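You operate a simulated robot arm through the tools that you are given. There is no shell and no other tool. Be economical: measure what you need, move in short steps, check, and stop when the job is done.

You are at the controls of a simulated two-armed robot. One attempt, no reset.

## Task
Add the wet green pane to the purple-banded tray and dry both panes on it in dryer A27.
Fine: one whole cycle; tray and both panes stay in, drawer closed; the other panes stay.

Only the result counts: the job must be done as asked and must still hold three seconds after the hand-in. Knocking over, shifting, dropping, spilling or breaking anything else fails it.

## Robot
Two 7-joint arms with two-finger parallel grippers on one trunk, on a base that drives. Base frame: it is fixed to the floor where the robot stands at the start and does not move with it; the origin is under the middle of the robot, x ahead of it, y to its left, z up. Readings come in cm, rad, newtons and seconds.
The left shoulder is at the start at [7, 13.3, 120.6], the right one opposite. With the tool pointing down near the work surface each hand reaches from about 10 to 64 cm from the robot's upright axis, wherever it stands, measured 20 degrees to its own side. Places, roughly: dryer [80, -10, 90]; dryer button [70, -20, 100]; dryer drawer [80, -10, 90]; inside of the dryer drawer [80, -10, 80]; pane [50, -125, 75]; tray [50, -60, 90]. Payload 1.57 kg a hand.
Tool frame (each hand has its own): the origin (TCP) lies between the finger pads and is the grasp point; the fingertips stand 3 cm ahead of it; z points along the fingers, y is the line along which they close. The gripper opens to 8 cm. The fingers are 1.7 cm wide and 1.2 cm thick; the gripper's body (4 by 8.2 cm) begins 8 cm behind the TCP.
Orientation is told as [roll, pitch, yaw] about the base's x, y, z axes, in that order, counted from this pose: with the fingers straight down and closing along the base's y, the tool's x points along the base's -x, its y along +y and its z along -z.

## Interface
- The arms move only by the tool step_arm. It takes "left_commands", "right_commands" or both (then of equal length, played together; a hand with none holds still); each is a list of rows, each a list of 7 numbers: the shift along the base's x, y, z in mm, then the turn, a rotation vector about the base's x, y, z in rad, then the finger opening in mm, from 0 to 80. In form: [[tx, ty, tz, wx, wy, wz, jaw], ...]. A call has 1 to 10 rows; each row is the pose to reach, as a shift and turn from the pose commanded when the call began. Each row takes 0.2 s and may step no farther than 5 cm and 0.15 rad from the row before; otherwise, or with a gripper value out of range, the whole call is refused. A pose out of reach is approached as far as the arm can. The call stops where the force on the tool passes 90 N (or 10 N more than at its start, if that is more) or the arm is blocked; 0.2 s more then pass. The fingers move at their own pace (about 15.3 cm/s each) and stop on an object; they squeeze with about 25 N. The grip force told is the motor's: it shows also when the fingers shut on nothing. Time passes only in rows, and 0.2 s behind the last, so rows that repeat a pose let the fingers close. It gives the time, the measured TCP pose, the force on the tool (base axes), the opening and the grip force at its end, in the units of the frame above (readings bear some noise), with the torque about the TCP (base axes, N m) and any sound that the robot's microphone picked up.
- Cameras (640 x 400 px; columns grow to the right, rows downward): "scene" is now at [13.05, -3.47, 143.69]; the picture's right is [-0.38, -0.92, 0.00], its down [-0.52, 0.21, -0.83] and it looks along [0.77, -0.32, -0.56] (base axes); focal length 214 px, centre (320, 200). "left" rides on the left gripper at [7.2, 0.7, -12.2] in its tool frame; the picture's right is [-0.09, 1.00, 0.00], its down [-0.84, -0.08, -0.54] and it looks along [-0.54, -0.05, 0.84] (tool axes); focal length 238 px, centre (320, 200). "right" rides on the right gripper at [7.2, -0.7, -12.2] in its tool frame; the picture's right is [0.09, 1.00, 0.00], its down [-0.84, 0.08, -0.54] and it looks along [-0.54, 0.05, 0.84] (tool axes); focal length 238 px, centre (320, 200). There is no depth. A picture from a camera that has moved, and an enlarged one, comes with that camera's place and axes in the base frame and with its lens.
- snapshot(camera): a new picture of that camera. The clock stands still meanwhile.
- slide_trunk(by): slides the trunk up (or, below 0, down) by that many cm; the arms and the scene camera ride with it, the base frame stays. It gives what a move gives, with no picture.
- roll_base(legs): drives the robot by 1 to 6 legs, each [ahead, left, turn to the left] in cm, cm and rad, along the robot's own axes; the way and the turn of a leg run together, so that a leg with both is an arc; at most 150 cm and 3.142 rad a leg. The arms and the cameras ride along, it lands a little off, and it stops where it bumps. It gives what a move gives.
- aim_head(pan, tilt): turns the head with the scene camera to pan (to the left, within 1.501 rad either way) and tilt (down, from -0.506 to 1.204), counted from straight ahead of the robot. It gives what a move gives.
- close_up(camera, box): a new picture of the part [left, top, right, bottom] of that camera's present view, enlarged. The clock stands still meanwhile.
- job_done(): hands the job in; it is judged then, once.

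Work in short steps. Places have to be worked out from the pictures, the camera data and where the tool is seen: move nearer, look again, correct. Check each grasp and each placing, and mend what went wrong. You have 120 turns and 100 pictures in all, those below and enlarged ones among them. Open the grippers and draw the arms clear of the work before you hand the job in, unless the task says otherwise; then end with one line.

The tools are called after "Emit:" as name(argument=value, ...) on one line, values as JSON. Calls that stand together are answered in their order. step_arm: Moves the arms, as the interface text tells. Its arguments: {"type":"object","properties":{"left_commands":{"type":"array"},"right_commands":{"type":"array"}},"required":[]} The other tools are called the same way: slide_trunk (by) slides the trunk up or down; roll_base (legs) drives the base; aim_head (pan, tilt) turns the head that bears the scene camera; snapshot (camera) takes a picture; close_up (camera, box) takes an enlarged picture of a part of a camera's view; job_done () hands the job in.

At the start:

```text
t: 0.0
left_eef_pos: [38.79, -2.27, 134.35]
left_orientation: [0.0, 0.002, 0.0]
left_ft_force: [0.2, 0.1, 0.9]
left_moment: [0.0, -0.01, 0.01]
left_finger_gap: 7.99
left_finger_force: 0.1
right_eef_pos: [37.1, -38.28, 130.69]
right_orientation: [0.002, 0.0, -0.001]
right_ft_force: [0.2, 0.3, -0.2]
right_moment: [0.0, 0.04, 0.03]
right_finger_gap: 8.01
right_finger_force: 0.0
trunk travel left (down, up): [-77.9, 16.1]
robot x, y, heading: [-0.09, 0.01, -0.004]
head pan, tilt: [-0.391, 0.595]
```

scene: 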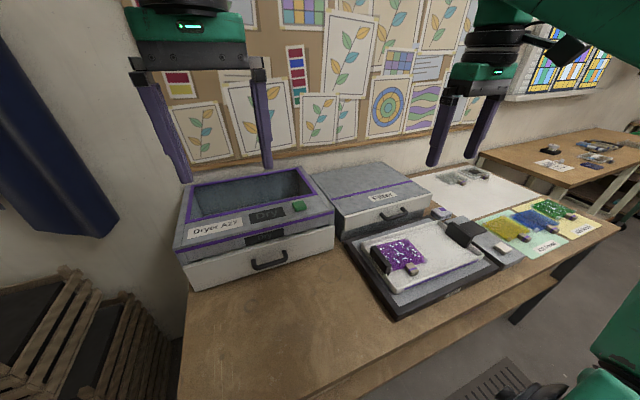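
right: 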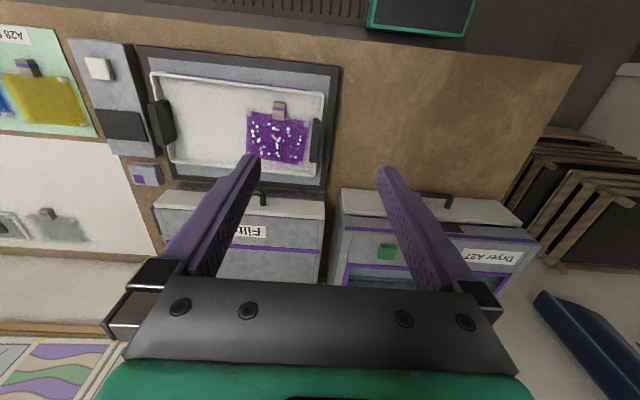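
left: 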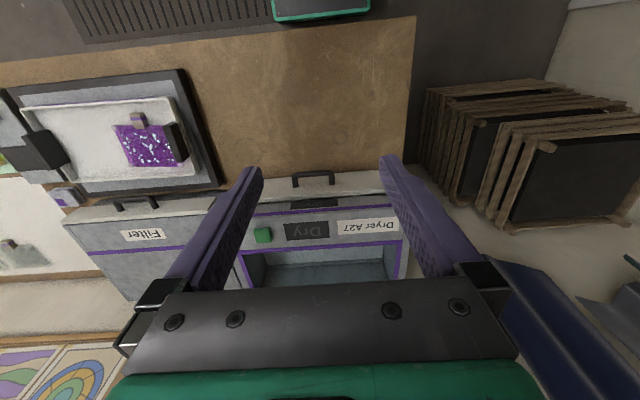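

I start by looking closely at the dryer and at the tray and panes.

Emit:
close_up(camera="scene", box=[160, 150, 360, 300])

Emit:
close_up(camera="scene", box=[340, 150, 640, 330])

```text
2.67 times, centred on (260, 225) of scene
camera zoom: at [13.05, -3.47, 143.69], right [-0.38, -0.92, 0.0], down [-0.52, 0.21, -0.83], along [0.77, -0.32, -0.56], focal length 572 px, centre (480, 133)
```

zoom: 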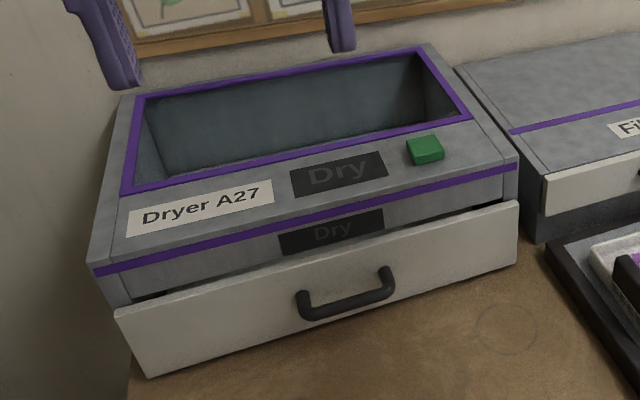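

```text
2.13 times, centred on (490, 240) of scene
camera zoom: at [13.05, -3.47, 143.69], right [-0.38, -0.92, 0.0], down [-0.52, 0.21, -0.83], along [0.77, -0.32, -0.56], focal length 458 px, centre (-43, 115)
```

zoom: 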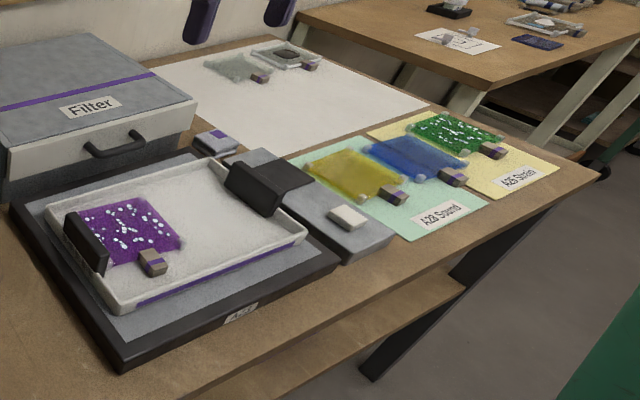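

The green pane lies far to the right. I turn the head there to see the labels and the panes before driving.

Emit:
aim_head(pan=-1.05, tilt=0.6)

Emit:
snapshot(camera="scene")

```text
t: 1.0
left_eef_pos: [39.0, -2.32, 134.48]
left_orientation: [-0.002, 0.001, -0.001]
left_ft_force: [-0.2, 0.2, 0.2]
left_moment: [-0.02, 0.0, 0.02]
left_finger_gap: 8.0
left_finger_force: 0.1
right_eef_pos: [37.02, -38.21, 130.7]
right_orientation: [-0.002, 0.0, 0.0]
right_ft_force: [0.6, 0.6, -0.3]
right_moment: [-0.03, 0.0, 0.05]
right_finger_gap: 8.03
right_finger_force: 0.0
trunk travel left (down, up): [-77.9, 16.1]
robot x, y, heading: [0.23, 0.13, -0.003]
head pan, tilt: [-1.051, 0.6]
```

```text
94 pictures are left
camera scene: at [9.26, -7.76, 143.63], right [-0.87, -0.5, 0.0], down [-0.28, 0.49, -0.83], along [0.41, -0.72, -0.56], focal length 214 px, centre (320, 200)
```

scene: 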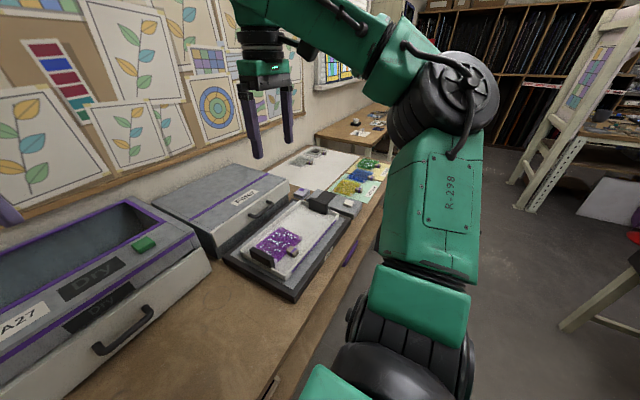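

The panes are out of good view, so I strafe right to stand before the green pane and look from there.

Emit:
roll_base(legs=[[0, -100, 0]])

Emit:
aim_head(pan=-0.2, tilt=0.75)

Emit:
snapshot(camera="scene")

Emit:
snapshot(camera="right")

```text
t: 6.3
left_eef_pos: [40.58, -101.53, 134.39]
left_orientation: [-0.001, -0.001, 0.034]
left_ft_force: [-1.0, 0.1, 0.4]
left_moment: [-0.01, 0.01, 0.03]
left_finger_gap: 8.02
left_finger_force: 0.1
right_eef_pos: [39.96, -137.64, 130.74]
right_orientation: [0.0, 0.001, 0.034]
right_ft_force: [-0.5, -0.6, 0.4]
right_moment: [0.03, 0.0, 0.0]
right_finger_gap: 8.01
right_finger_force: 0.1
trunk travel left (down, up): [-77.9, 16.1]
robot x, y, heading: [1.47, -101.03, 0.035]
head pan, tilt: [-1.051, 0.6]
```

```text
t: 7.4
left_eef_pos: [40.55, -101.69, 134.5]
left_orientation: [-0.002, -0.001, 0.033]
left_ft_force: [0.0, 0.0, 1.0]
left_moment: [0.0, 0.0, 0.01]
left_finger_gap: 7.98
left_finger_force: 0.0
right_eef_pos: [40.01, -137.67, 130.78]
right_orientation: [-0.003, 0.0, 0.034]
right_ft_force: [0.0, 0.2, -0.1]
right_moment: [0.02, -0.02, 0.04]
right_finger_gap: 8.0
right_finger_force: 0.0
trunk travel left (down, up): [-77.9, 16.1]
robot x, y, heading: [1.73, -100.57, 0.035]
head pan, tilt: [-0.201, 0.75]
```

```text
93 pictures are left
camera scene: at [14.66, -101.97, 142.35], right [-0.17, -0.99, 0.0], down [-0.67, 0.11, -0.73], along [0.72, -0.12, -0.68], focal length 214 px, centre (320, 200)
```

scene: 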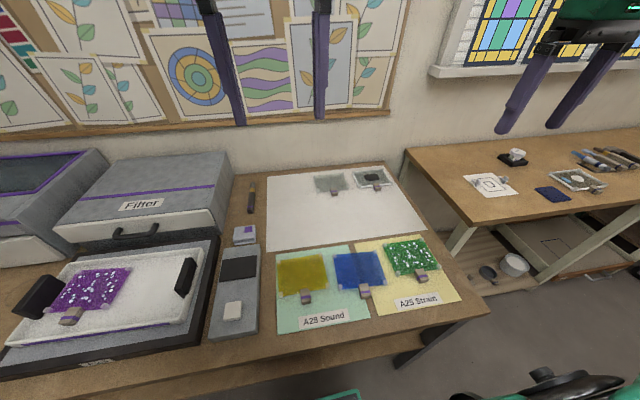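

```text
92 pictures are left
camera right: at [32.89, -138.54, 142.89], right [-0.12, 0.99, 0.0], down [0.83, 0.1, 0.54], along [0.54, 0.07, -0.84], focal length 238 px, centre (320, 200)
```

right: 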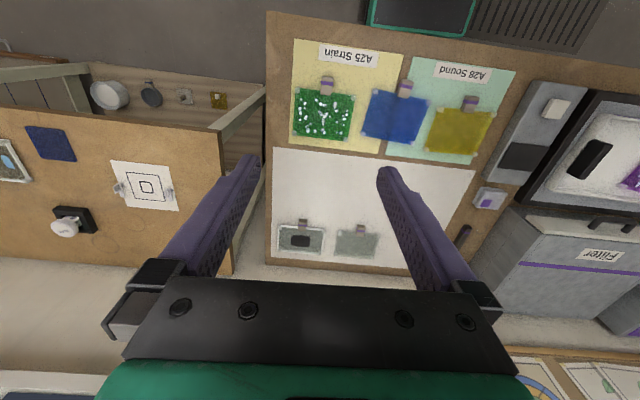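

The droplet-covered green pane on the A25 mat is the wet one; its tab comes out at about (40, -136, 84) by triangulation. I lower the right hand over it and look again.

Emit:
step_arm(right_commands=[[0, 5, -50, 0, 0, 0, 80], [0, 10, -100, 0, 0, 0, 80], [0, 15, -150, 0, 0, 0, 80], [0, 17, -200, 0, 0, -0.034, 80], [0, 17, -240, 0, 0, -0.034, 80]])

Emit:
snapshot(camera="right")

Emit:
close_up(camera="scene", box=[330, 220, 490, 320])

```text
refused: row 1 steps farther than a row can; nothing moved
```

```text
91 pictures are left
camera right: at [32.89, -138.54, 142.89], right [-0.12, 0.99, 0.0], down [0.83, 0.1, 0.54], along [0.54, 0.07, -0.84], focal length 238 px, centre (320, 200)
```

right: 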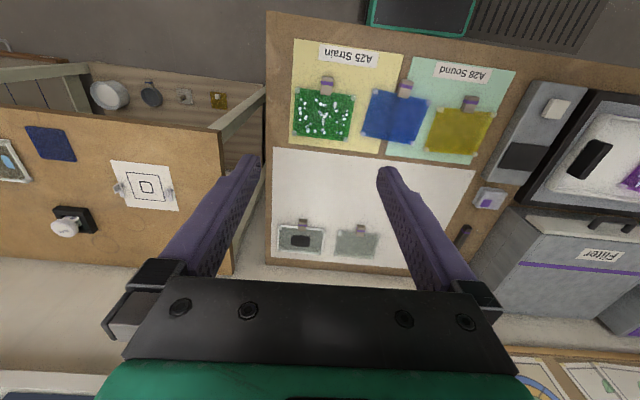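

```text
4.00 times, centred on (410, 270) of scene
camera zoom: at [14.66, -101.97, 142.35], right [-0.17, -0.99, 0.0], down [-0.67, 0.11, -0.73], along [0.72, -0.12, -0.68], focal length 858 px, centre (-40, -80)
```

zoom: 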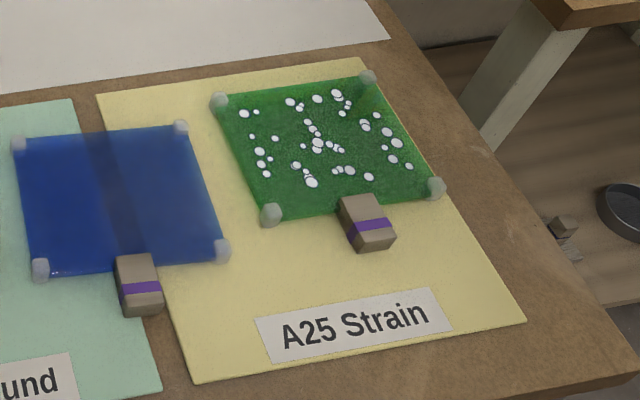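

The step was a hair too long; I send it again with shorter rows.

Emit:
step_arm(right_commands=[[0, 4, -48, 0, 0, 0, 80], [0, 8, -96, 0, 0, 0, 80], [0, 12, -144, 0, 0, 0, 80], [0, 17, -190, 0, 0, -0.034, 80], [0, 17, -236, 0, 0, -0.034, 80]])

Emit:
snapshot(camera="right")

```text
t: 8.6
left_eef_pos: [40.69, -101.63, 134.49]
left_orientation: [0.0, 0.0, 0.033]
left_ft_force: [-0.8, -1.0, -0.1]
left_moment: [0.01, 0.0, -0.02]
left_finger_gap: 7.98
left_finger_force: 0.0
right_eef_pos: [39.78, -136.03, 107.08]
right_orientation: [0.003, -0.001, -0.002]
right_ft_force: [-0.2, -0.7, 0.3]
right_moment: [0.04, -0.02, -0.01]
right_finger_gap: 7.99
right_finger_force: 0.1
trunk travel left (down, up): [-77.9, 16.1]
robot x, y, heading: [1.45, -100.88, 0.036]
head pan, tilt: [-0.201, 0.75]
```

```text
89 pictures are left
camera right: at [32.67, -136.67, 119.34], right [-0.09, 1.0, 0.0], down [0.84, 0.08, 0.54], along [0.54, 0.05, -0.84], focal length 238 px, centre (320, 200)
```

right: 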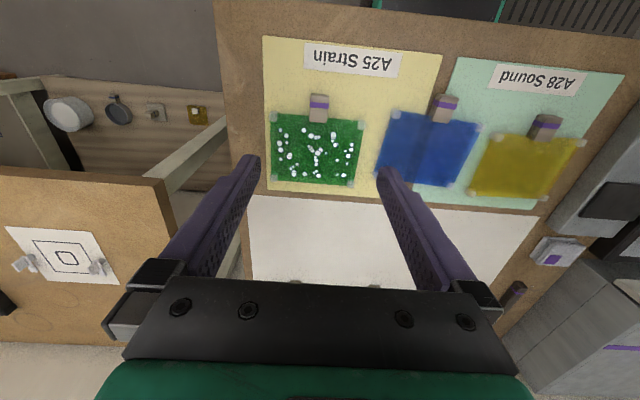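

Tab now estimates to about (41.3, -136.1, 77–80). I go lower to z 93 with the hand over it, looking again.

Emit:
step_arm(right_commands=[[5, 0, -45, 0, 0, 0, 80], [10, 0, -90, 0, 0, 0, 80], [12, 0, -140, 0, 0, 0, 80]])

Emit:
snapshot(camera="right")

Emit:
snapshot(camera="scene")

```text
t: 9.4
left_eef_pos: [40.64, -101.63, 134.48]
left_orientation: [0.0, -0.001, 0.031]
left_ft_force: [-0.4, 0.7, -0.4]
left_moment: [0.01, 0.01, -0.04]
left_finger_gap: 7.99
left_finger_force: 0.1
right_eef_pos: [41.13, -135.8, 93.13]
right_orientation: [0.0, 0.001, -0.002]
right_ft_force: [0.2, 0.4, 0.2]
right_moment: [0.0, -0.01, 0.0]
right_finger_gap: 8.01
right_finger_force: 0.0
trunk travel left (down, up): [-77.9, 16.1]
robot x, y, heading: [1.53, -100.64, 0.031]
head pan, tilt: [-0.201, 0.75]
```

```text
88 pictures are left
camera right: at [33.98, -136.54, 105.29], right [-0.09, 1.0, 0.0], down [0.84, 0.08, 0.54], along [0.54, 0.05, -0.84], focal length 238 px, centre (320, 200)
```

right: 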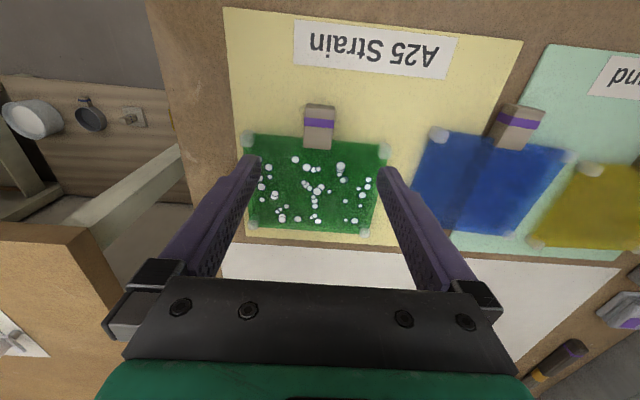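

```text
87 pictures are left
camera scene: at [14.7, -102.02, 142.35], right [-0.17, -0.99, 0.0], down [-0.67, 0.11, -0.73], along [0.72, -0.12, -0.68], focal length 214 px, centre (320, 200)
```

scene: 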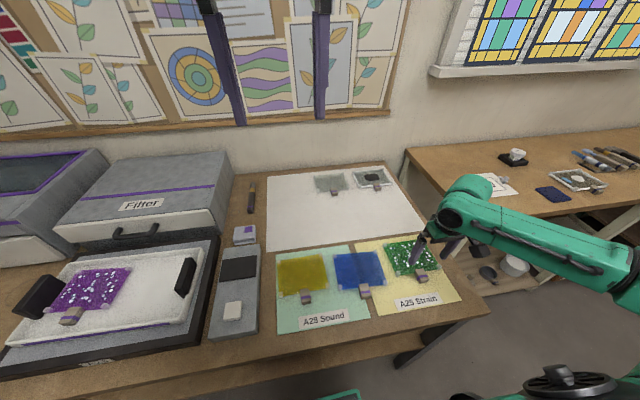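

Pane size growth gives the pane at z≈83.5 and its tab at about (39.6, -136.1, 85). I move down to just above it and check.

Emit:
step_arm(right_commands=[[-12, -2, -20, 0, 0, 0, 80], [-14, -3, -40, 0, 0, 0, 80]])

Emit:
snapshot(camera="right")

Emit:
close_up(camera="scene", box=[360, 200, 520, 300])

```text
t: 10.0
left_eef_pos: [40.6, -101.7, 134.49]
left_orientation: [-0.001, -0.001, 0.034]
left_ft_force: [-0.2, 0.3, 0.0]
left_moment: [0.01, 0.04, -0.01]
left_finger_gap: 7.98
left_finger_force: 0.2
right_eef_pos: [39.64, -136.38, 89.06]
right_orientation: [0.001, 0.001, -0.002]
right_ft_force: [0.3, 0.1, 0.5]
right_moment: [-0.01, -0.02, 0.01]
right_finger_gap: 7.99
right_finger_force: 0.1
trunk travel left (down, up): [-77.9, 16.1]
robot x, y, heading: [1.67, -100.49, 0.034]
head pan, tilt: [-0.201, 0.75]
```

```text
86 pictures are left
camera right: at [32.58, -136.92, 101.3], right [-0.09, 1.0, 0.0], down [0.84, 0.08, 0.54], along [0.54, 0.05, -0.84], focal length 238 px, centre (320, 200)
```

right: 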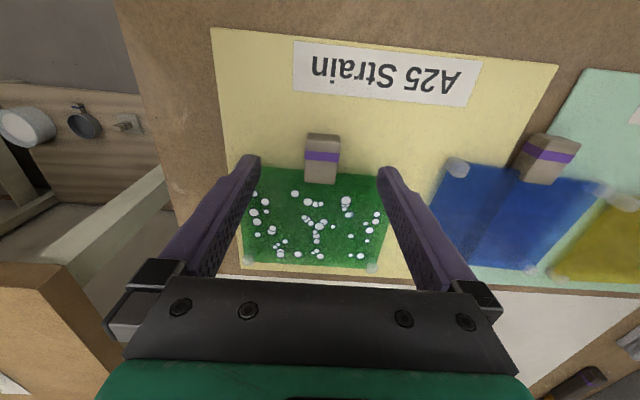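

```text
4.00 times, centred on (440, 250) of scene
camera zoom: at [14.71, -102.03, 142.34], right [-0.17, -0.99, 0.0], down [-0.67, 0.11, -0.73], along [0.72, -0.12, -0.68], focal length 858 px, centre (-160, 0)
```

zoom: 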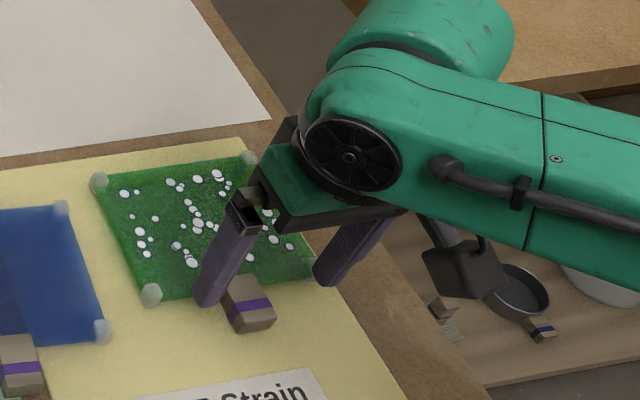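

The tab is centred between the fingers. I lower 2.5 cm and look once more before closing.

Emit:
step_arm(right_commands=[[0, 1, -15, 0, 0, 0, 80], [0, 1, -25, 0, 0, 0, 80]])

Emit:
snapshot(camera="right")

Emit:
close_up(camera="scene", box=[380, 220, 480, 290])

```text
t: 10.6
left_eef_pos: [40.65, -101.59, 134.4]
left_orientation: [0.0, -0.002, 0.033]
left_ft_force: [-0.3, 0.0, 0.2]
left_moment: [0.02, 0.0, -0.01]
left_finger_gap: 8.01
left_finger_force: 0.1
right_eef_pos: [39.84, -136.13, 86.75]
right_orientation: [0.002, -0.002, -0.003]
right_ft_force: [0.3, 0.1, 0.8]
right_moment: [0.02, -0.02, 0.04]
right_finger_gap: 8.01
right_finger_force: 0.2
trunk travel left (down, up): [-77.9, 16.1]
robot x, y, heading: [1.46, -100.67, 0.036]
head pan, tilt: [-0.201, 0.75]
```

```text
84 pictures are left
camera right: at [32.73, -136.79, 98.91], right [-0.09, 1.0, 0.0], down [0.84, 0.08, 0.54], along [0.54, 0.05, -0.84], focal length 238 px, centre (320, 200)
```

right: 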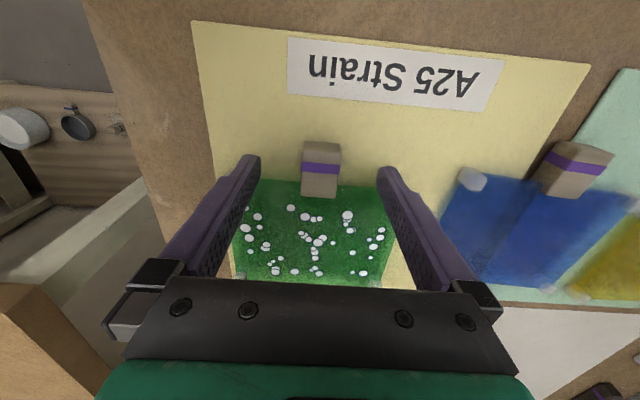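

```text
5.71 times, centred on (430, 255) of scene
camera zoom: at [14.71, -102.02, 142.34], right [-0.17, -0.99, 0.0], down [-0.67, 0.11, -0.73], along [0.72, -0.12, -0.68], focal length 1226 px, centre (-309, -114)
```

zoom: 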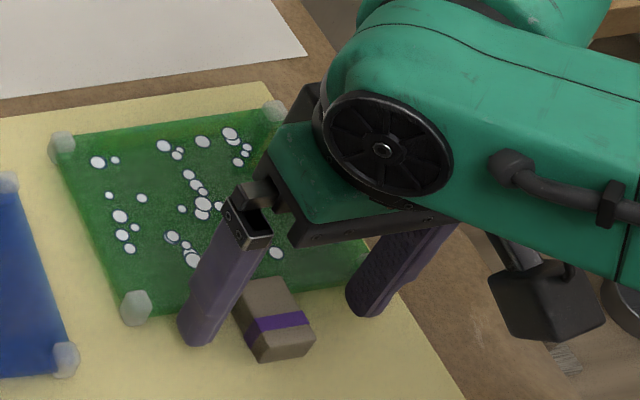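

Fingers straddle the tab and lie clear of the pane's edge. I lower a further 8 mm, then close.

Emit:
step_arm(right_commands=[[0, 0, -5, 0, 0, 0, 80], [0, 0, -9, 0, 0, 0, 80]])

Emit:
close_up(camera="scene", box=[380, 220, 480, 290])

```text
t: 11.2
left_eef_pos: [40.66, -101.68, 134.44]
left_orientation: [0.0, 0.0, 0.034]
left_ft_force: [-0.6, 0.0, -0.2]
left_moment: [-0.03, 0.03, -0.01]
left_finger_gap: 8.01
left_finger_force: 0.1
right_eef_pos: [39.78, -136.14, 85.85]
right_orientation: [0.001, 0.002, -0.001]
right_ft_force: [0.3, -0.1, -0.5]
right_moment: [0.01, 0.03, -0.02]
right_finger_gap: 8.0
right_finger_force: 0.1
trunk travel left (down, up): [-77.9, 16.1]
robot x, y, heading: [1.6, -100.65, 0.034]
head pan, tilt: [-0.201, 0.75]
```

```text
5.71 times, centred on (430, 255) of scene
camera zoom: at [14.68, -102.0, 142.34], right [-0.17, -0.99, 0.0], down [-0.67, 0.11, -0.73], along [0.72, -0.12, -0.68], focal length 1226 px, centre (-309, -114)
```

zoom: 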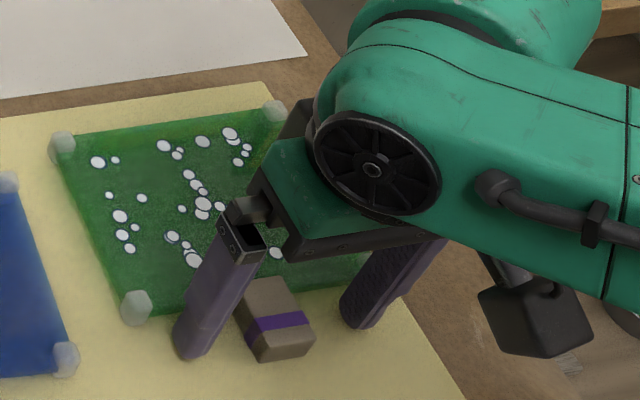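

No contact yet and the tips flank the tab. Closing now.

Emit:
step_arm(right_commands=[[0, 0, 0, 0, 0, 0, 0], [0, 0, 0, 0, 0, 0, 0], [0, 0, 0, 0, 0, 0, 0]])

Emit:
snapshot(camera="right")

```text
t: 12.0
left_eef_pos: [40.61, -101.6, 134.32]
left_orientation: [0.001, -0.001, 0.033]
left_ft_force: [-0.7, -0.5, 0.7]
left_moment: [0.04, 0.0, 0.01]
left_finger_gap: 8.01
left_finger_force: 0.1
right_eef_pos: [39.72, -136.09, 85.86]
right_orientation: [0.0, 0.0, -0.002]
right_ft_force: [0.5, -1.1, -0.4]
right_moment: [0.02, 0.1, 0.0]
right_finger_gap: 2.54
right_finger_force: 24.4
trunk travel left (down, up): [-77.9, 16.1]
robot x, y, heading: [1.49, -100.7, 0.034]
head pan, tilt: [-0.201, 0.75]
```

```text
81 pictures are left
camera right: at [32.59, -136.74, 97.95], right [-0.09, 1.0, 0.0], down [0.84, 0.08, 0.54], along [0.54, 0.05, -0.84], focal length 238 px, centre (320, 200)
```

right: 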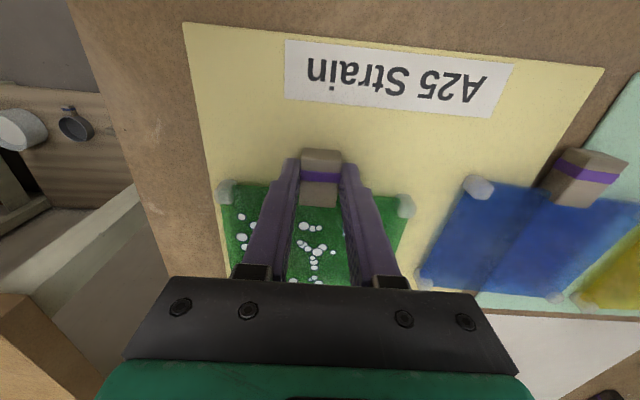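

The tab is gripped (2.5 cm gap, 24 N). I lift slowly and check the pane hangs level.

Emit:
step_arm(right_commands=[[0, 0, 10, 0, 0, 0, 0], [0, 0, 30, 0, 0, 0, 0], [0, 0, 60, 0, 0, 0, 0], [0, 0, 100, 0, 0, 0, 0]])

Emit:
snapshot(camera="right")

Emit:
snapshot(camera="scene")

```text
t: 13.0
left_eef_pos: [40.59, -101.57, 134.42]
left_orientation: [-0.002, -0.002, 0.032]
left_ft_force: [-0.2, 0.1, 0.3]
left_moment: [-0.02, -0.01, 0.01]
left_finger_gap: 8.0
left_finger_force: 0.1
right_eef_pos: [39.96, -136.07, 95.79]
right_orientation: [0.0, -0.001, -0.002]
right_ft_force: [0.4, 0.2, -0.7]
right_moment: [0.0, 0.08, 0.0]
right_finger_gap: 2.53
right_finger_force: 25.5
trunk travel left (down, up): [-77.9, 16.1]
robot x, y, heading: [1.22, -100.46, 0.031]
head pan, tilt: [-0.201, 0.75]
```

```text
80 pictures are left
camera right: at [32.82, -136.64, 107.9], right [-0.09, 1.0, 0.0], down [0.84, 0.08, 0.54], along [0.54, 0.05, -0.84], focal length 238 px, centre (320, 200)
```

right: 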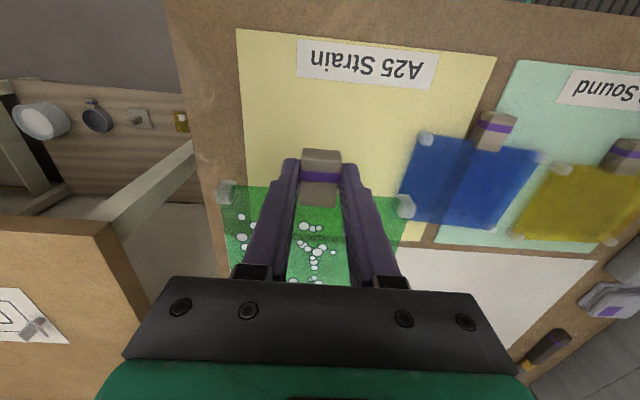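

```text
79 pictures are left
camera scene: at [14.62, -101.92, 142.34], right [-0.17, -0.99, 0.0], down [-0.67, 0.11, -0.73], along [0.72, -0.12, -0.68], focal length 214 px, centre (320, 200)
```

scene: 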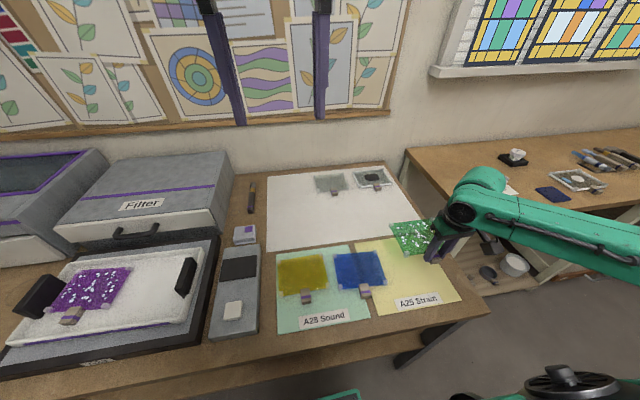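

The pane hangs level and rigid. I raise it further, then drive left 50 cm to stand before the tray.

Emit:
step_arm(right_commands=[[0, 0, 48, 0, 0, 0, 0], [0, 0, 96, 0, 0, 0, 0], [0, 0, 140, 0, 0, 0, 0]])

Emit:
roll_base(legs=[[0, 50, -0.034]])

Emit:
aim_head(pan=-0.1, tilt=0.85)

Emit:
snapshot(camera="scene")

Emit:
snapshot(camera="left")

Emit:
snapshot(camera="right")

```text
t: 13.8
left_eef_pos: [40.71, -101.68, 134.38]
left_orientation: [0.0, 0.0, 0.032]
left_ft_force: [-0.7, 0.3, -0.2]
left_moment: [0.01, 0.02, 0.04]
left_finger_gap: 7.99
left_finger_force: 0.0
right_eef_pos: [39.97, -136.08, 109.68]
right_orientation: [0.001, 0.002, -0.004]
right_ft_force: [-0.7, -0.7, -2.2]
right_moment: [0.0, 0.06, 0.05]
right_finger_gap: 2.53
right_finger_force: 24.8
trunk travel left (down, up): [-77.9, 16.1]
robot x, y, heading: [1.62, -100.64, 0.032]
head pan, tilt: [-0.201, 0.75]
```

```text
t: 16.7
left_eef_pos: [39.73, -53.94, 134.45]
left_orientation: [0.0, 0.001, 0.0]
left_ft_force: [-0.6, -0.2, -0.2]
left_moment: [-0.01, -0.03, -0.01]
left_finger_gap: 8.02
left_finger_force: 0.1
right_eef_pos: [37.98, -88.35, 109.52]
right_orientation: [0.002, 0.0, -0.035]
right_ft_force: [0.4, 1.2, -2.3]
right_moment: [0.02, 0.1, 0.02]
right_finger_gap: 2.56
right_finger_force: 25.0
trunk travel left (down, up): [-77.9, 16.1]
robot x, y, heading: [0.79, -51.56, -0.005]
head pan, tilt: [-0.201, 0.75]
```

```text
t: 17.4
left_eef_pos: [39.71, -53.88, 134.4]
left_orientation: [-0.001, -0.001, -0.003]
left_ft_force: [0.0, -0.2, -0.2]
left_moment: [0.01, 0.0, -0.01]
left_finger_gap: 8.01
left_finger_force: 0.0
right_eef_pos: [37.94, -88.3, 109.5]
right_orientation: [0.001, 0.0, -0.036]
right_ft_force: [-0.6, 0.8, -1.0]
right_moment: [0.01, 0.09, 0.0]
right_finger_gap: 2.54
right_finger_force: 25.0
trunk travel left (down, up): [-77.9, 16.1]
robot x, y, heading: [1.11, -51.63, 0.002]
head pan, tilt: [-0.099, 0.85]
```

```text
78 pictures are left
camera scene: at [13.51, -52.43, 141.54], right [-0.1, -0.99, 0.0], down [-0.75, 0.08, -0.66], along [0.66, -0.07, -0.75], focal length 214 px, centre (320, 200)
```

scene: 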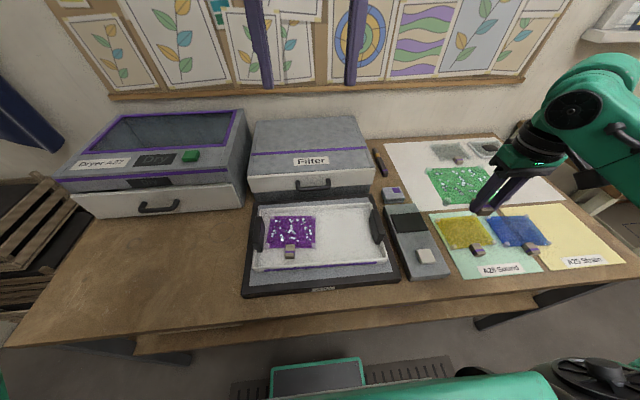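

```text
77 pictures are left
camera left: at [32.52, -53.1, 146.56], right [0.09, 1.0, 0.0], down [0.84, -0.08, 0.54], along [0.54, -0.05, -0.84], focal length 238 px, centre (320, 200)
```

left: 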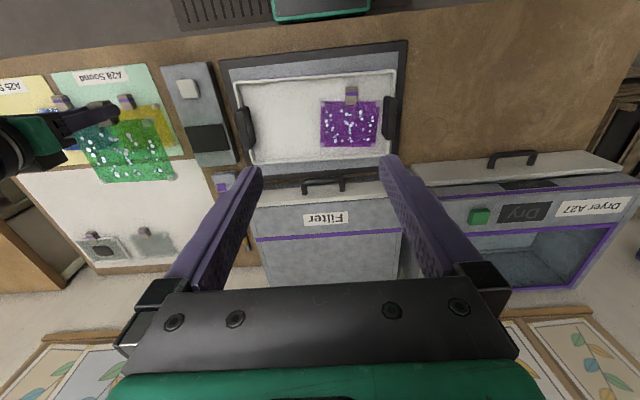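

```text
76 pictures are left
camera right: at [30.8, -88.65, 121.77], right [-0.06, 1.0, 0.0], down [0.84, 0.05, 0.54], along [0.54, 0.03, -0.84], focal length 238 px, centre (320, 200)
```

right: 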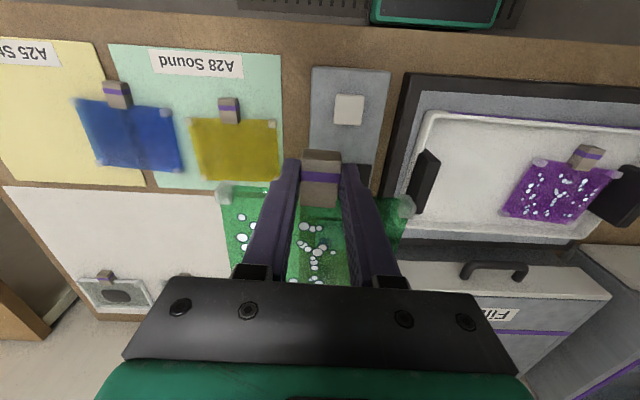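

The tray's free area is centred near y≈-62.5 and purple's tab sits at about (42.7, -46.7). I swing the right hand over that free spot while moving the left hand out of the way.

Emit:
step_arm(right_commands=[[8, 40, 0, 0, 0, 0.01, 0], [16, 85, 0, 0, 0, 0.02, 0], [24, 130, 0, 0, 0, 0.036, 0], [32, 175, 0, 0, 0, 0.036, 0], [42, 218, 0, 0, 0, 0.036, 0], [50, 260, 0, 0, 0, 0.036, 0]], left_commands=[[0, 48, 0, 0, 0, 0, 80], [0, 96, 0, 0, 0, 0, 80], [0, 144, 0, 0, 0, 0, 80], [0, 180, 0, 0, 0, 0, 80], [0, 180, 0, 0, 0, 0, 80], [0, 180, 0, 0, 0, 0, 80]])

Emit:
snapshot(camera="right")

Emit:
snapshot(camera="scene")

Emit:
snapshot(camera="left")

```text
t: 18.8
left_eef_pos: [40.07, -35.36, 134.34]
left_orientation: [-0.003, -0.001, 0.0]
left_ft_force: [0.2, 0.7, 0.4]
left_moment: [-0.03, 0.0, 0.0]
left_finger_gap: 7.98
left_finger_force: 0.1
right_eef_pos: [43.11, -62.14, 109.62]
right_orientation: [-0.001, 0.0, 0.001]
right_ft_force: [-0.4, 0.8, -2.1]
right_moment: [-0.02, 0.08, 0.03]
right_finger_gap: 2.51
right_finger_force: 25.5
trunk travel left (down, up): [-77.9, 16.1]
robot x, y, heading: [1.2, -51.29, -0.002]
head pan, tilt: [-0.099, 0.85]
```

```text
75 pictures are left
camera right: at [35.84, -62.79, 121.81], right [-0.09, 1.0, 0.0], down [0.84, 0.08, 0.54], along [0.54, 0.05, -0.84], focal length 238 px, centre (320, 200)
```

right: 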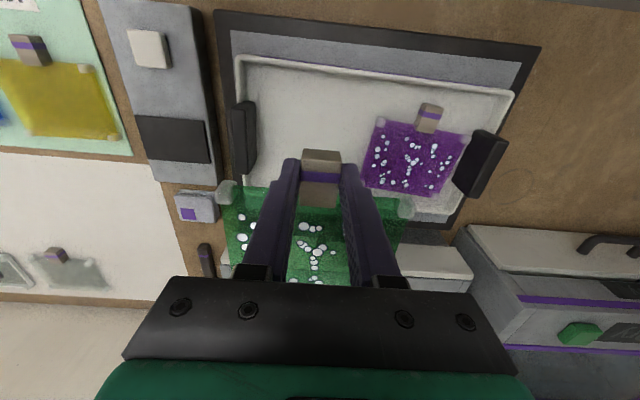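

```text
74 pictures are left
camera scene: at [13.61, -52.22, 141.53], right [-0.1, -0.99, 0.0], down [-0.75, 0.07, -0.66], along [0.66, -0.07, -0.75], focal length 214 px, centre (320, 200)
```

scene: 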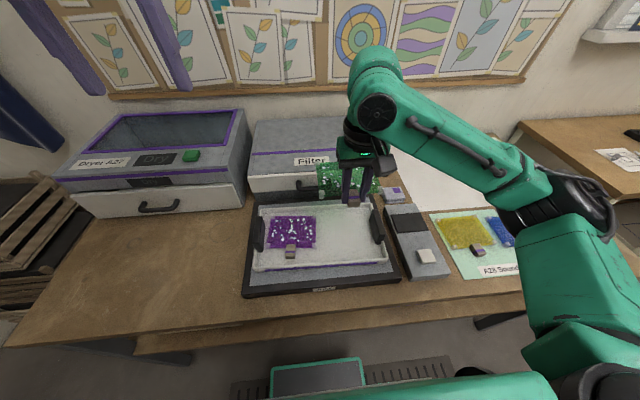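

```text
73 pictures are left
camera left: at [32.74, -34.62, 146.52], right [0.09, 1.0, 0.0], down [0.84, -0.08, 0.54], along [0.54, -0.05, -0.84], focal length 238 px, centre (320, 200)
```

left: 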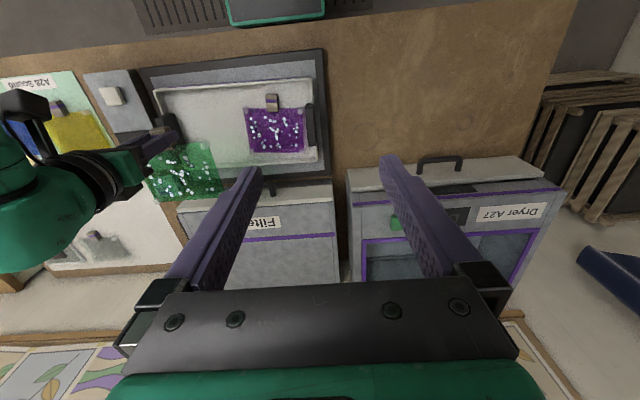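

Green's tab x already matches purple's, and the gap (-53 to -70.5) centres near -61.8. I descend to z≈92 and look.

Emit:
step_arm(right_commands=[[0, 3, -45, 0, 0, 0, 0], [0, 3, -90, 0, 0, 0, 0], [0, 3, -140, 0, 0, 0, 0], [0, 3, -170, 0, 0, 0, 0]])

Emit:
snapshot(camera="right")

Emit:
close_up(camera="scene", box=[230, 170, 430, 300])

```text
t: 19.8
left_eef_pos: [39.88, -35.49, 134.42]
left_orientation: [0.001, 0.001, -0.001]
left_ft_force: [-0.5, 0.0, 0.3]
left_moment: [0.05, -0.02, 0.01]
left_finger_gap: 8.02
left_finger_force: 0.0
right_eef_pos: [43.31, -61.89, 92.77]
right_orientation: [0.0, 0.001, 0.001]
right_ft_force: [-0.4, -0.4, -0.9]
right_moment: [0.06, 0.11, 0.01]
right_finger_gap: 2.55
right_finger_force: 24.9
trunk travel left (down, up): [-77.9, 16.1]
robot x, y, heading: [0.87, -51.44, 0.001]
head pan, tilt: [-0.099, 0.85]
```

```text
72 pictures are left
camera right: at [36.19, -62.52, 104.9], right [-0.09, 1.0, 0.0], down [0.84, 0.08, 0.54], along [0.54, 0.05, -0.84], focal length 238 px, centre (320, 200)
```

right: 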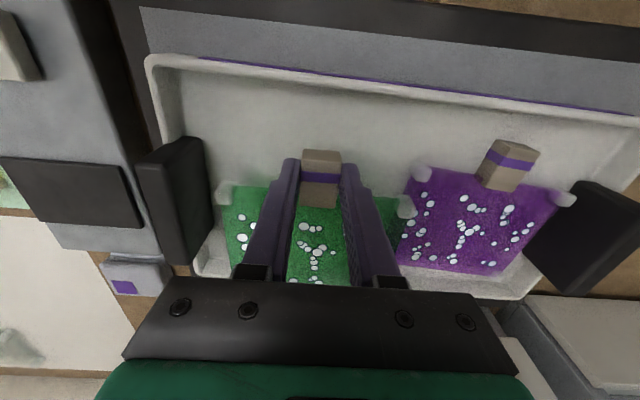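

```text
3.08 times, centred on (330, 235) of scene
camera zoom: at [13.55, -52.41, 141.54], right [-0.1, -0.99, 0.0], down [-0.75, 0.08, -0.66], along [0.66, -0.07, -0.75], focal length 660 px, centre (289, 92)
```

zoom: 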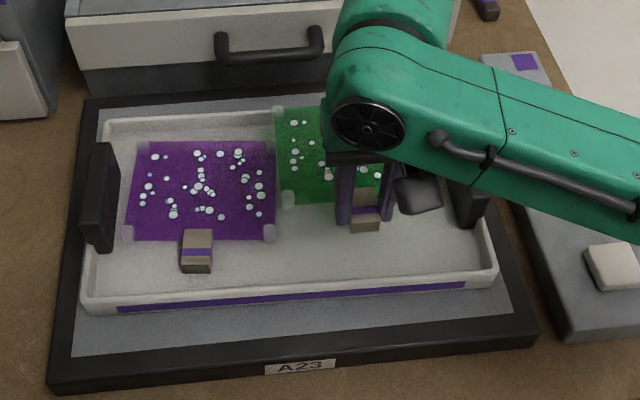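

Clearances are about 3 cm to purple and 2.5 cm to the handle. I lower in small moves watching the force.

Emit:
step_arm(right_commands=[[0, 0, -12, 0, 0, 0, 0], [0, 0, -24, 0, 0, 0, 0], [0, 0, -33, 0, 0, 0, 0]])

Emit:
close_up(camera="scene", box=[230, 170, 430, 300])

```text
t: 20.6
left_eef_pos: [39.71, -35.4, 134.42]
left_orientation: [-0.003, -0.003, 0.002]
left_ft_force: [0.6, 0.7, 1.3]
left_moment: [-0.02, 0.0, -0.01]
left_finger_gap: 8.0
left_finger_force: 0.1
right_eef_pos: [42.91, -61.77, 89.4]
right_orientation: [0.001, -0.004, 0.0]
right_ft_force: [3.1, 1.5, 9.3]
right_moment: [0.39, -0.55, -0.1]
right_finger_gap: 2.55
right_finger_force: 25.4
trunk travel left (down, up): [-77.9, 16.1]
robot x, y, heading: [0.66, -51.39, -0.001]
head pan, tilt: [-0.099, 0.85]
```

```text
3.08 times, centred on (330, 235) of scene
camera zoom: at [13.4, -52.33, 141.57], right [-0.1, -0.99, 0.0], down [-0.75, 0.07, -0.66], along [0.66, -0.07, -0.75], focal length 660 px, centre (289, 92)
```

zoom: 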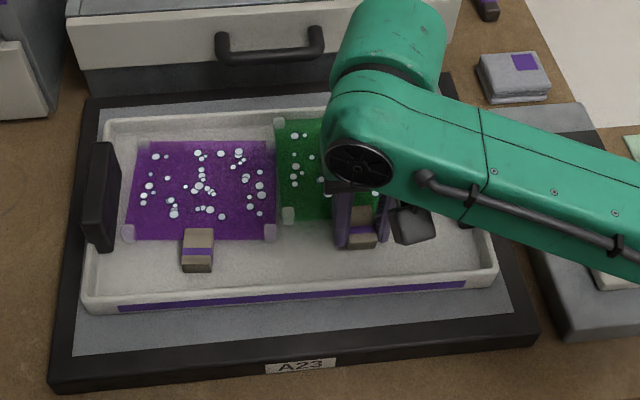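

Contact reads 9 N, centred under the pane. I check with the hand camera that it's on the tray floor, not the rim.

Emit:
snapshot(camera="right")

Emit:
snapshot(camera="left")

Emit:
close_up(camera="scene", box=[300, 190, 380, 260])

```text
69 pictures are left
camera right: at [35.8, -62.45, 101.66], right [-0.09, 1.0, 0.0], down [0.83, 0.08, 0.55], along [0.54, 0.05, -0.84], focal length 238 px, centre (320, 200)
```

right: 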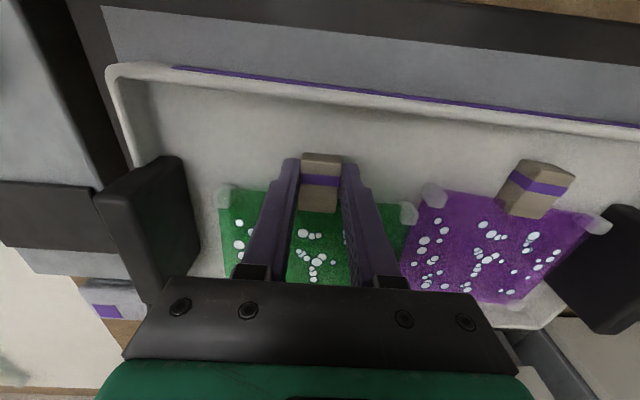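

```text
68 pictures are left
camera left: at [32.52, -34.76, 146.61], right [0.09, 1.0, 0.0], down [0.84, -0.08, 0.54], along [0.54, -0.05, -0.84], focal length 238 px, centre (320, 200)
```

left: 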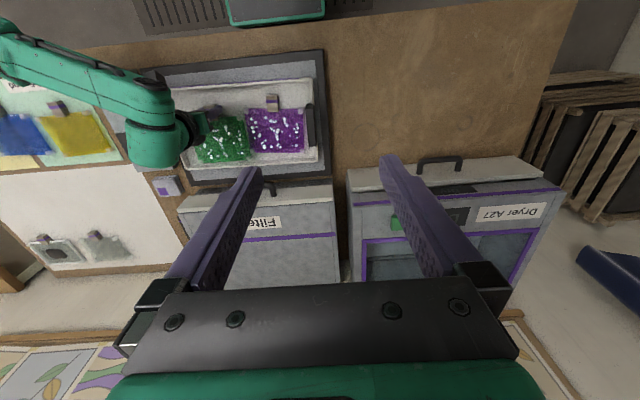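

```text
5.71 times, centred on (340, 225) of scene
camera zoom: at [13.4, -52.33, 141.57], right [-0.1, -0.99, 0.0], down [-0.75, 0.07, -0.66], along [0.66, -0.07, -0.75], focal length 1226 px, centre (206, 57)
```

zoom: 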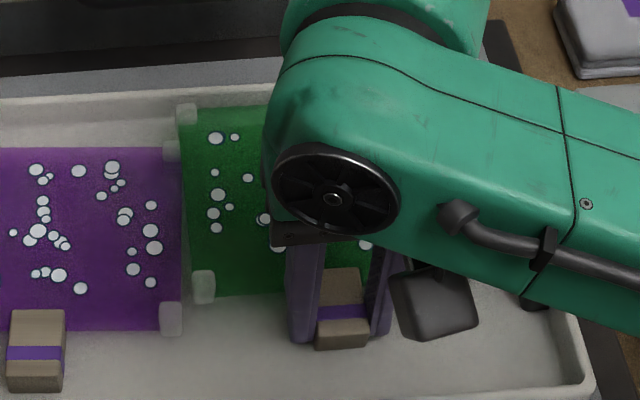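

The far edge of the green pane looks close to the tray's far wall, farther in than purple. I lift 12 mm, shift 17 mm toward me and 3 mm right, and lower again.

Emit:
step_arm(right_commands=[[0, 0, 12, 0, 0, 0, 0], [-9, -2, 14, 0, 0, 0, 0], [-17, -3, 14, 0, 0, 0, 0]])

Emit:
step_arm(right_commands=[[0, 0, -7, 0, 0, 0, 0], [0, 0, -14, 0, 0, 0, 0]])

Emit:
close_up(camera="scene", box=[240, 180, 400, 290])

Emit:
snapshot(camera="right")

```text
t: 21.4
left_eef_pos: [39.91, -35.55, 134.46]
left_orientation: [0.001, 0.0, 0.0]
left_ft_force: [0.3, -1.1, -0.1]
left_moment: [0.01, 0.02, -0.02]
left_finger_gap: 8.01
left_finger_force: 0.1
right_eef_pos: [41.18, -62.24, 90.77]
right_orientation: [0.0, -0.001, 0.0]
right_ft_force: [-0.1, 0.1, -1.4]
right_moment: [-0.01, 0.06, -0.01]
right_finger_gap: 2.53
right_finger_force: 24.8
trunk travel left (down, up): [-77.9, 16.1]
robot x, y, heading: [1.24, -51.56, -0.001]
head pan, tilt: [-0.099, 0.85]
```

```text
t: 22.0
left_eef_pos: [39.81, -35.5, 134.47]
left_orientation: [-0.001, -0.001, 0.0]
left_ft_force: [0.7, 0.2, -0.1]
left_moment: [-0.04, 0.01, 0.02]
left_finger_gap: 8.0
left_finger_force: 0.0
right_eef_pos: [41.2, -62.02, 89.4]
right_orientation: [-0.001, -0.003, 0.001]
right_ft_force: [-1.6, -1.9, 10.5]
right_moment: [0.33, -0.57, -0.11]
right_finger_gap: 2.58
right_finger_force: 24.6
trunk travel left (down, up): [-77.9, 16.1]
robot x, y, heading: [0.64, -51.21, 0.004]
head pan, tilt: [-0.099, 0.85]
```

```text
3.64 times, centred on (320, 235) of scene
camera zoom: at [13.42, -52.34, 141.57], right [-0.1, -0.99, 0.0], down [-0.75, 0.07, -0.66], along [0.66, -0.07, -0.75], focal length 780 px, centre (320, 73)
```

zoom: 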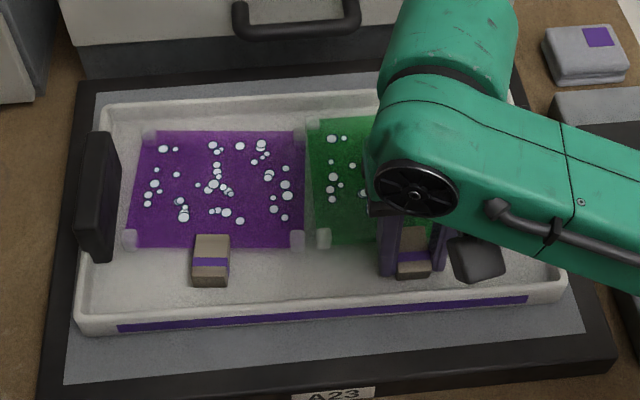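

```text
65 pictures are left
camera right: at [34.02, -62.69, 101.62], right [-0.09, 1.0, 0.0], down [0.84, 0.08, 0.54], along [0.54, 0.05, -0.84], focal length 238 px, centre (320, 200)
```

right: 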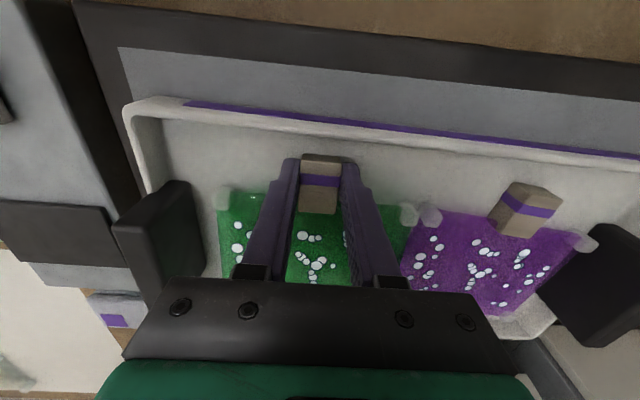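

Same floor height (89.4) and well inside the tray, aligned with purple. I release and rise straight up.

Emit:
step_arm(right_commands=[[0, 0, 1, 0, 0, 0, 40], [0, 0, 1, 0, 0, 0, 50], [0, 0, 30, 0, 0, 0, 50], [0, 0, 75, 0, 0, 0, 50], [0, 0, 120, 0, 0, 0, 50], [0, -20, 160, 0, 0, 0, 80], [-20, -60, 180, 0, 0, 0, 80]])

Emit:
snapshot(camera="right")

Emit:
snapshot(camera="scene")

```text
t: 23.6
left_eef_pos: [39.66, -35.77, 134.51]
left_orientation: [0.003, -0.001, 0.0]
left_ft_force: [-0.3, 0.3, -0.5]
left_moment: [0.0, -0.02, 0.01]
left_finger_gap: 8.0
left_finger_force: 0.2
right_eef_pos: [38.99, -68.15, 107.3]
right_orientation: [0.002, 0.0, 0.003]
right_ft_force: [-0.6, -0.2, -0.4]
right_moment: [0.04, -0.01, -0.01]
right_finger_gap: 8.01
right_finger_force: 0.1
trunk travel left (down, up): [-77.9, 16.1]
robot x, y, heading: [0.86, -51.42, 0.005]
head pan, tilt: [-0.099, 0.85]
```

```text
64 pictures are left
camera right: at [31.96, -68.83, 119.47], right [-0.09, 1.0, 0.0], down [0.84, 0.08, 0.54], along [0.54, 0.05, -0.84], focal length 238 px, centre (320, 200)
```

right: 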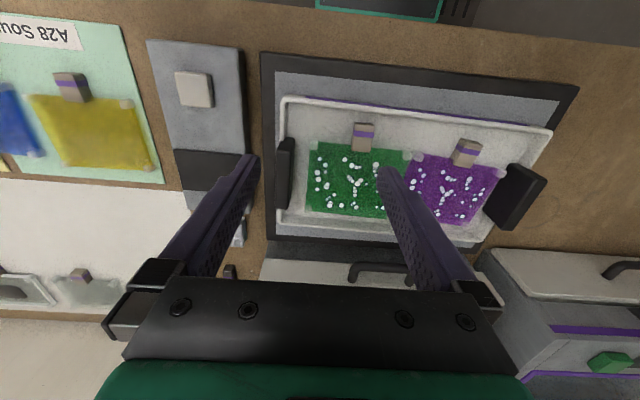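

```text
63 pictures are left
camera scene: at [13.26, -52.64, 141.56], right [-0.1, -0.99, 0.0], down [-0.75, 0.08, -0.66], along [0.66, -0.06, -0.75], focal length 214 px, centre (320, 200)
```

scene: 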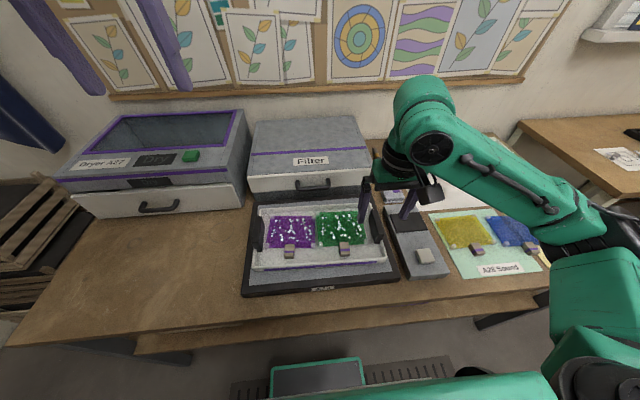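

Both panes sit properly in the tray. The dryer handle triangulates to about (59, -7.5, 91); I raise the right hand, drive left and look closely at the drawer.

Emit:
step_arm(right_commands=[[-20, -20, 45, 0, 0, 0, 80], [-40, -40, 90, 0, 0, 0, 80], [-60, -60, 130, 0, 0, 0, 80]])

Emit:
roll_base(legs=[[0, 32, 0]])

Emit:
aim_head(pan=0.15, tilt=0.75)

Emit:
snapshot(camera="scene")

Emit:
snapshot(camera="left")

```text
refused: row 1 steps farther than a row can; nothing moved
```

```text
t: 25.7
left_eef_pos: [39.83, -4.54, 134.45]
left_orientation: [0.003, -0.001, 0.002]
left_ft_force: [-0.1, -0.4, -0.7]
left_moment: [0.01, 0.01, -0.01]
left_finger_gap: 8.02
left_finger_force: 0.1
right_eef_pos: [39.45, -36.79, 107.18]
right_orientation: [0.001, 0.001, 0.004]
right_ft_force: [-0.2, -0.9, -0.4]
right_moment: [-0.01, -0.01, 0.01]
right_finger_gap: 7.98
right_finger_force: 0.0
trunk travel left (down, up): [-77.9, 16.1]
robot x, y, heading: [0.9, -20.36, 0.001]
head pan, tilt: [-0.099, 0.85]
```

```text
t: 26.5
left_eef_pos: [39.78, -4.23, 134.41]
left_orientation: [-0.002, 0.0, 0.002]
left_ft_force: [0.2, 0.8, -0.3]
left_moment: [0.02, 0.0, 0.02]
left_finger_gap: 7.99
left_finger_force: 0.0
right_eef_pos: [39.37, -36.75, 107.14]
right_orientation: [-0.001, -0.001, 0.004]
right_ft_force: [-1.4, 0.3, 0.4]
right_moment: [-0.05, -0.01, 0.03]
right_finger_gap: 8.02
right_finger_force: 0.0
trunk travel left (down, up): [-77.9, 16.1]
robot x, y, heading: [0.61, -20.56, 0.005]
head pan, tilt: [0.15, 0.75]
```

```text
62 pictures are left
camera scene: at [13.89, -19.15, 142.34], right [0.15, -0.99, 0.0], down [-0.67, -0.1, -0.73], along [0.72, 0.11, -0.68], focal length 214 px, centre (320, 200)
```

scene: 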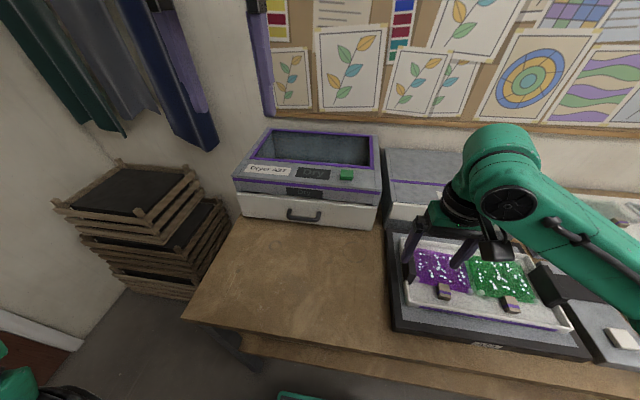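

```text
61 pictures are left
camera left: at [32.56, -3.56, 146.57], right [0.09, 1.0, 0.0], down [0.84, -0.08, 0.54], along [0.54, -0.05, -0.84], focal length 238 px, centre (320, 200)
```

left: 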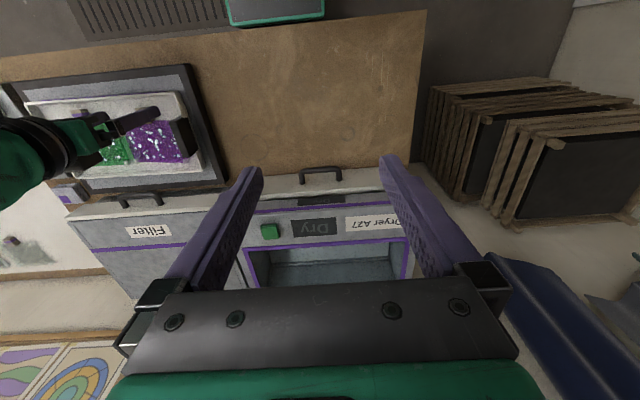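

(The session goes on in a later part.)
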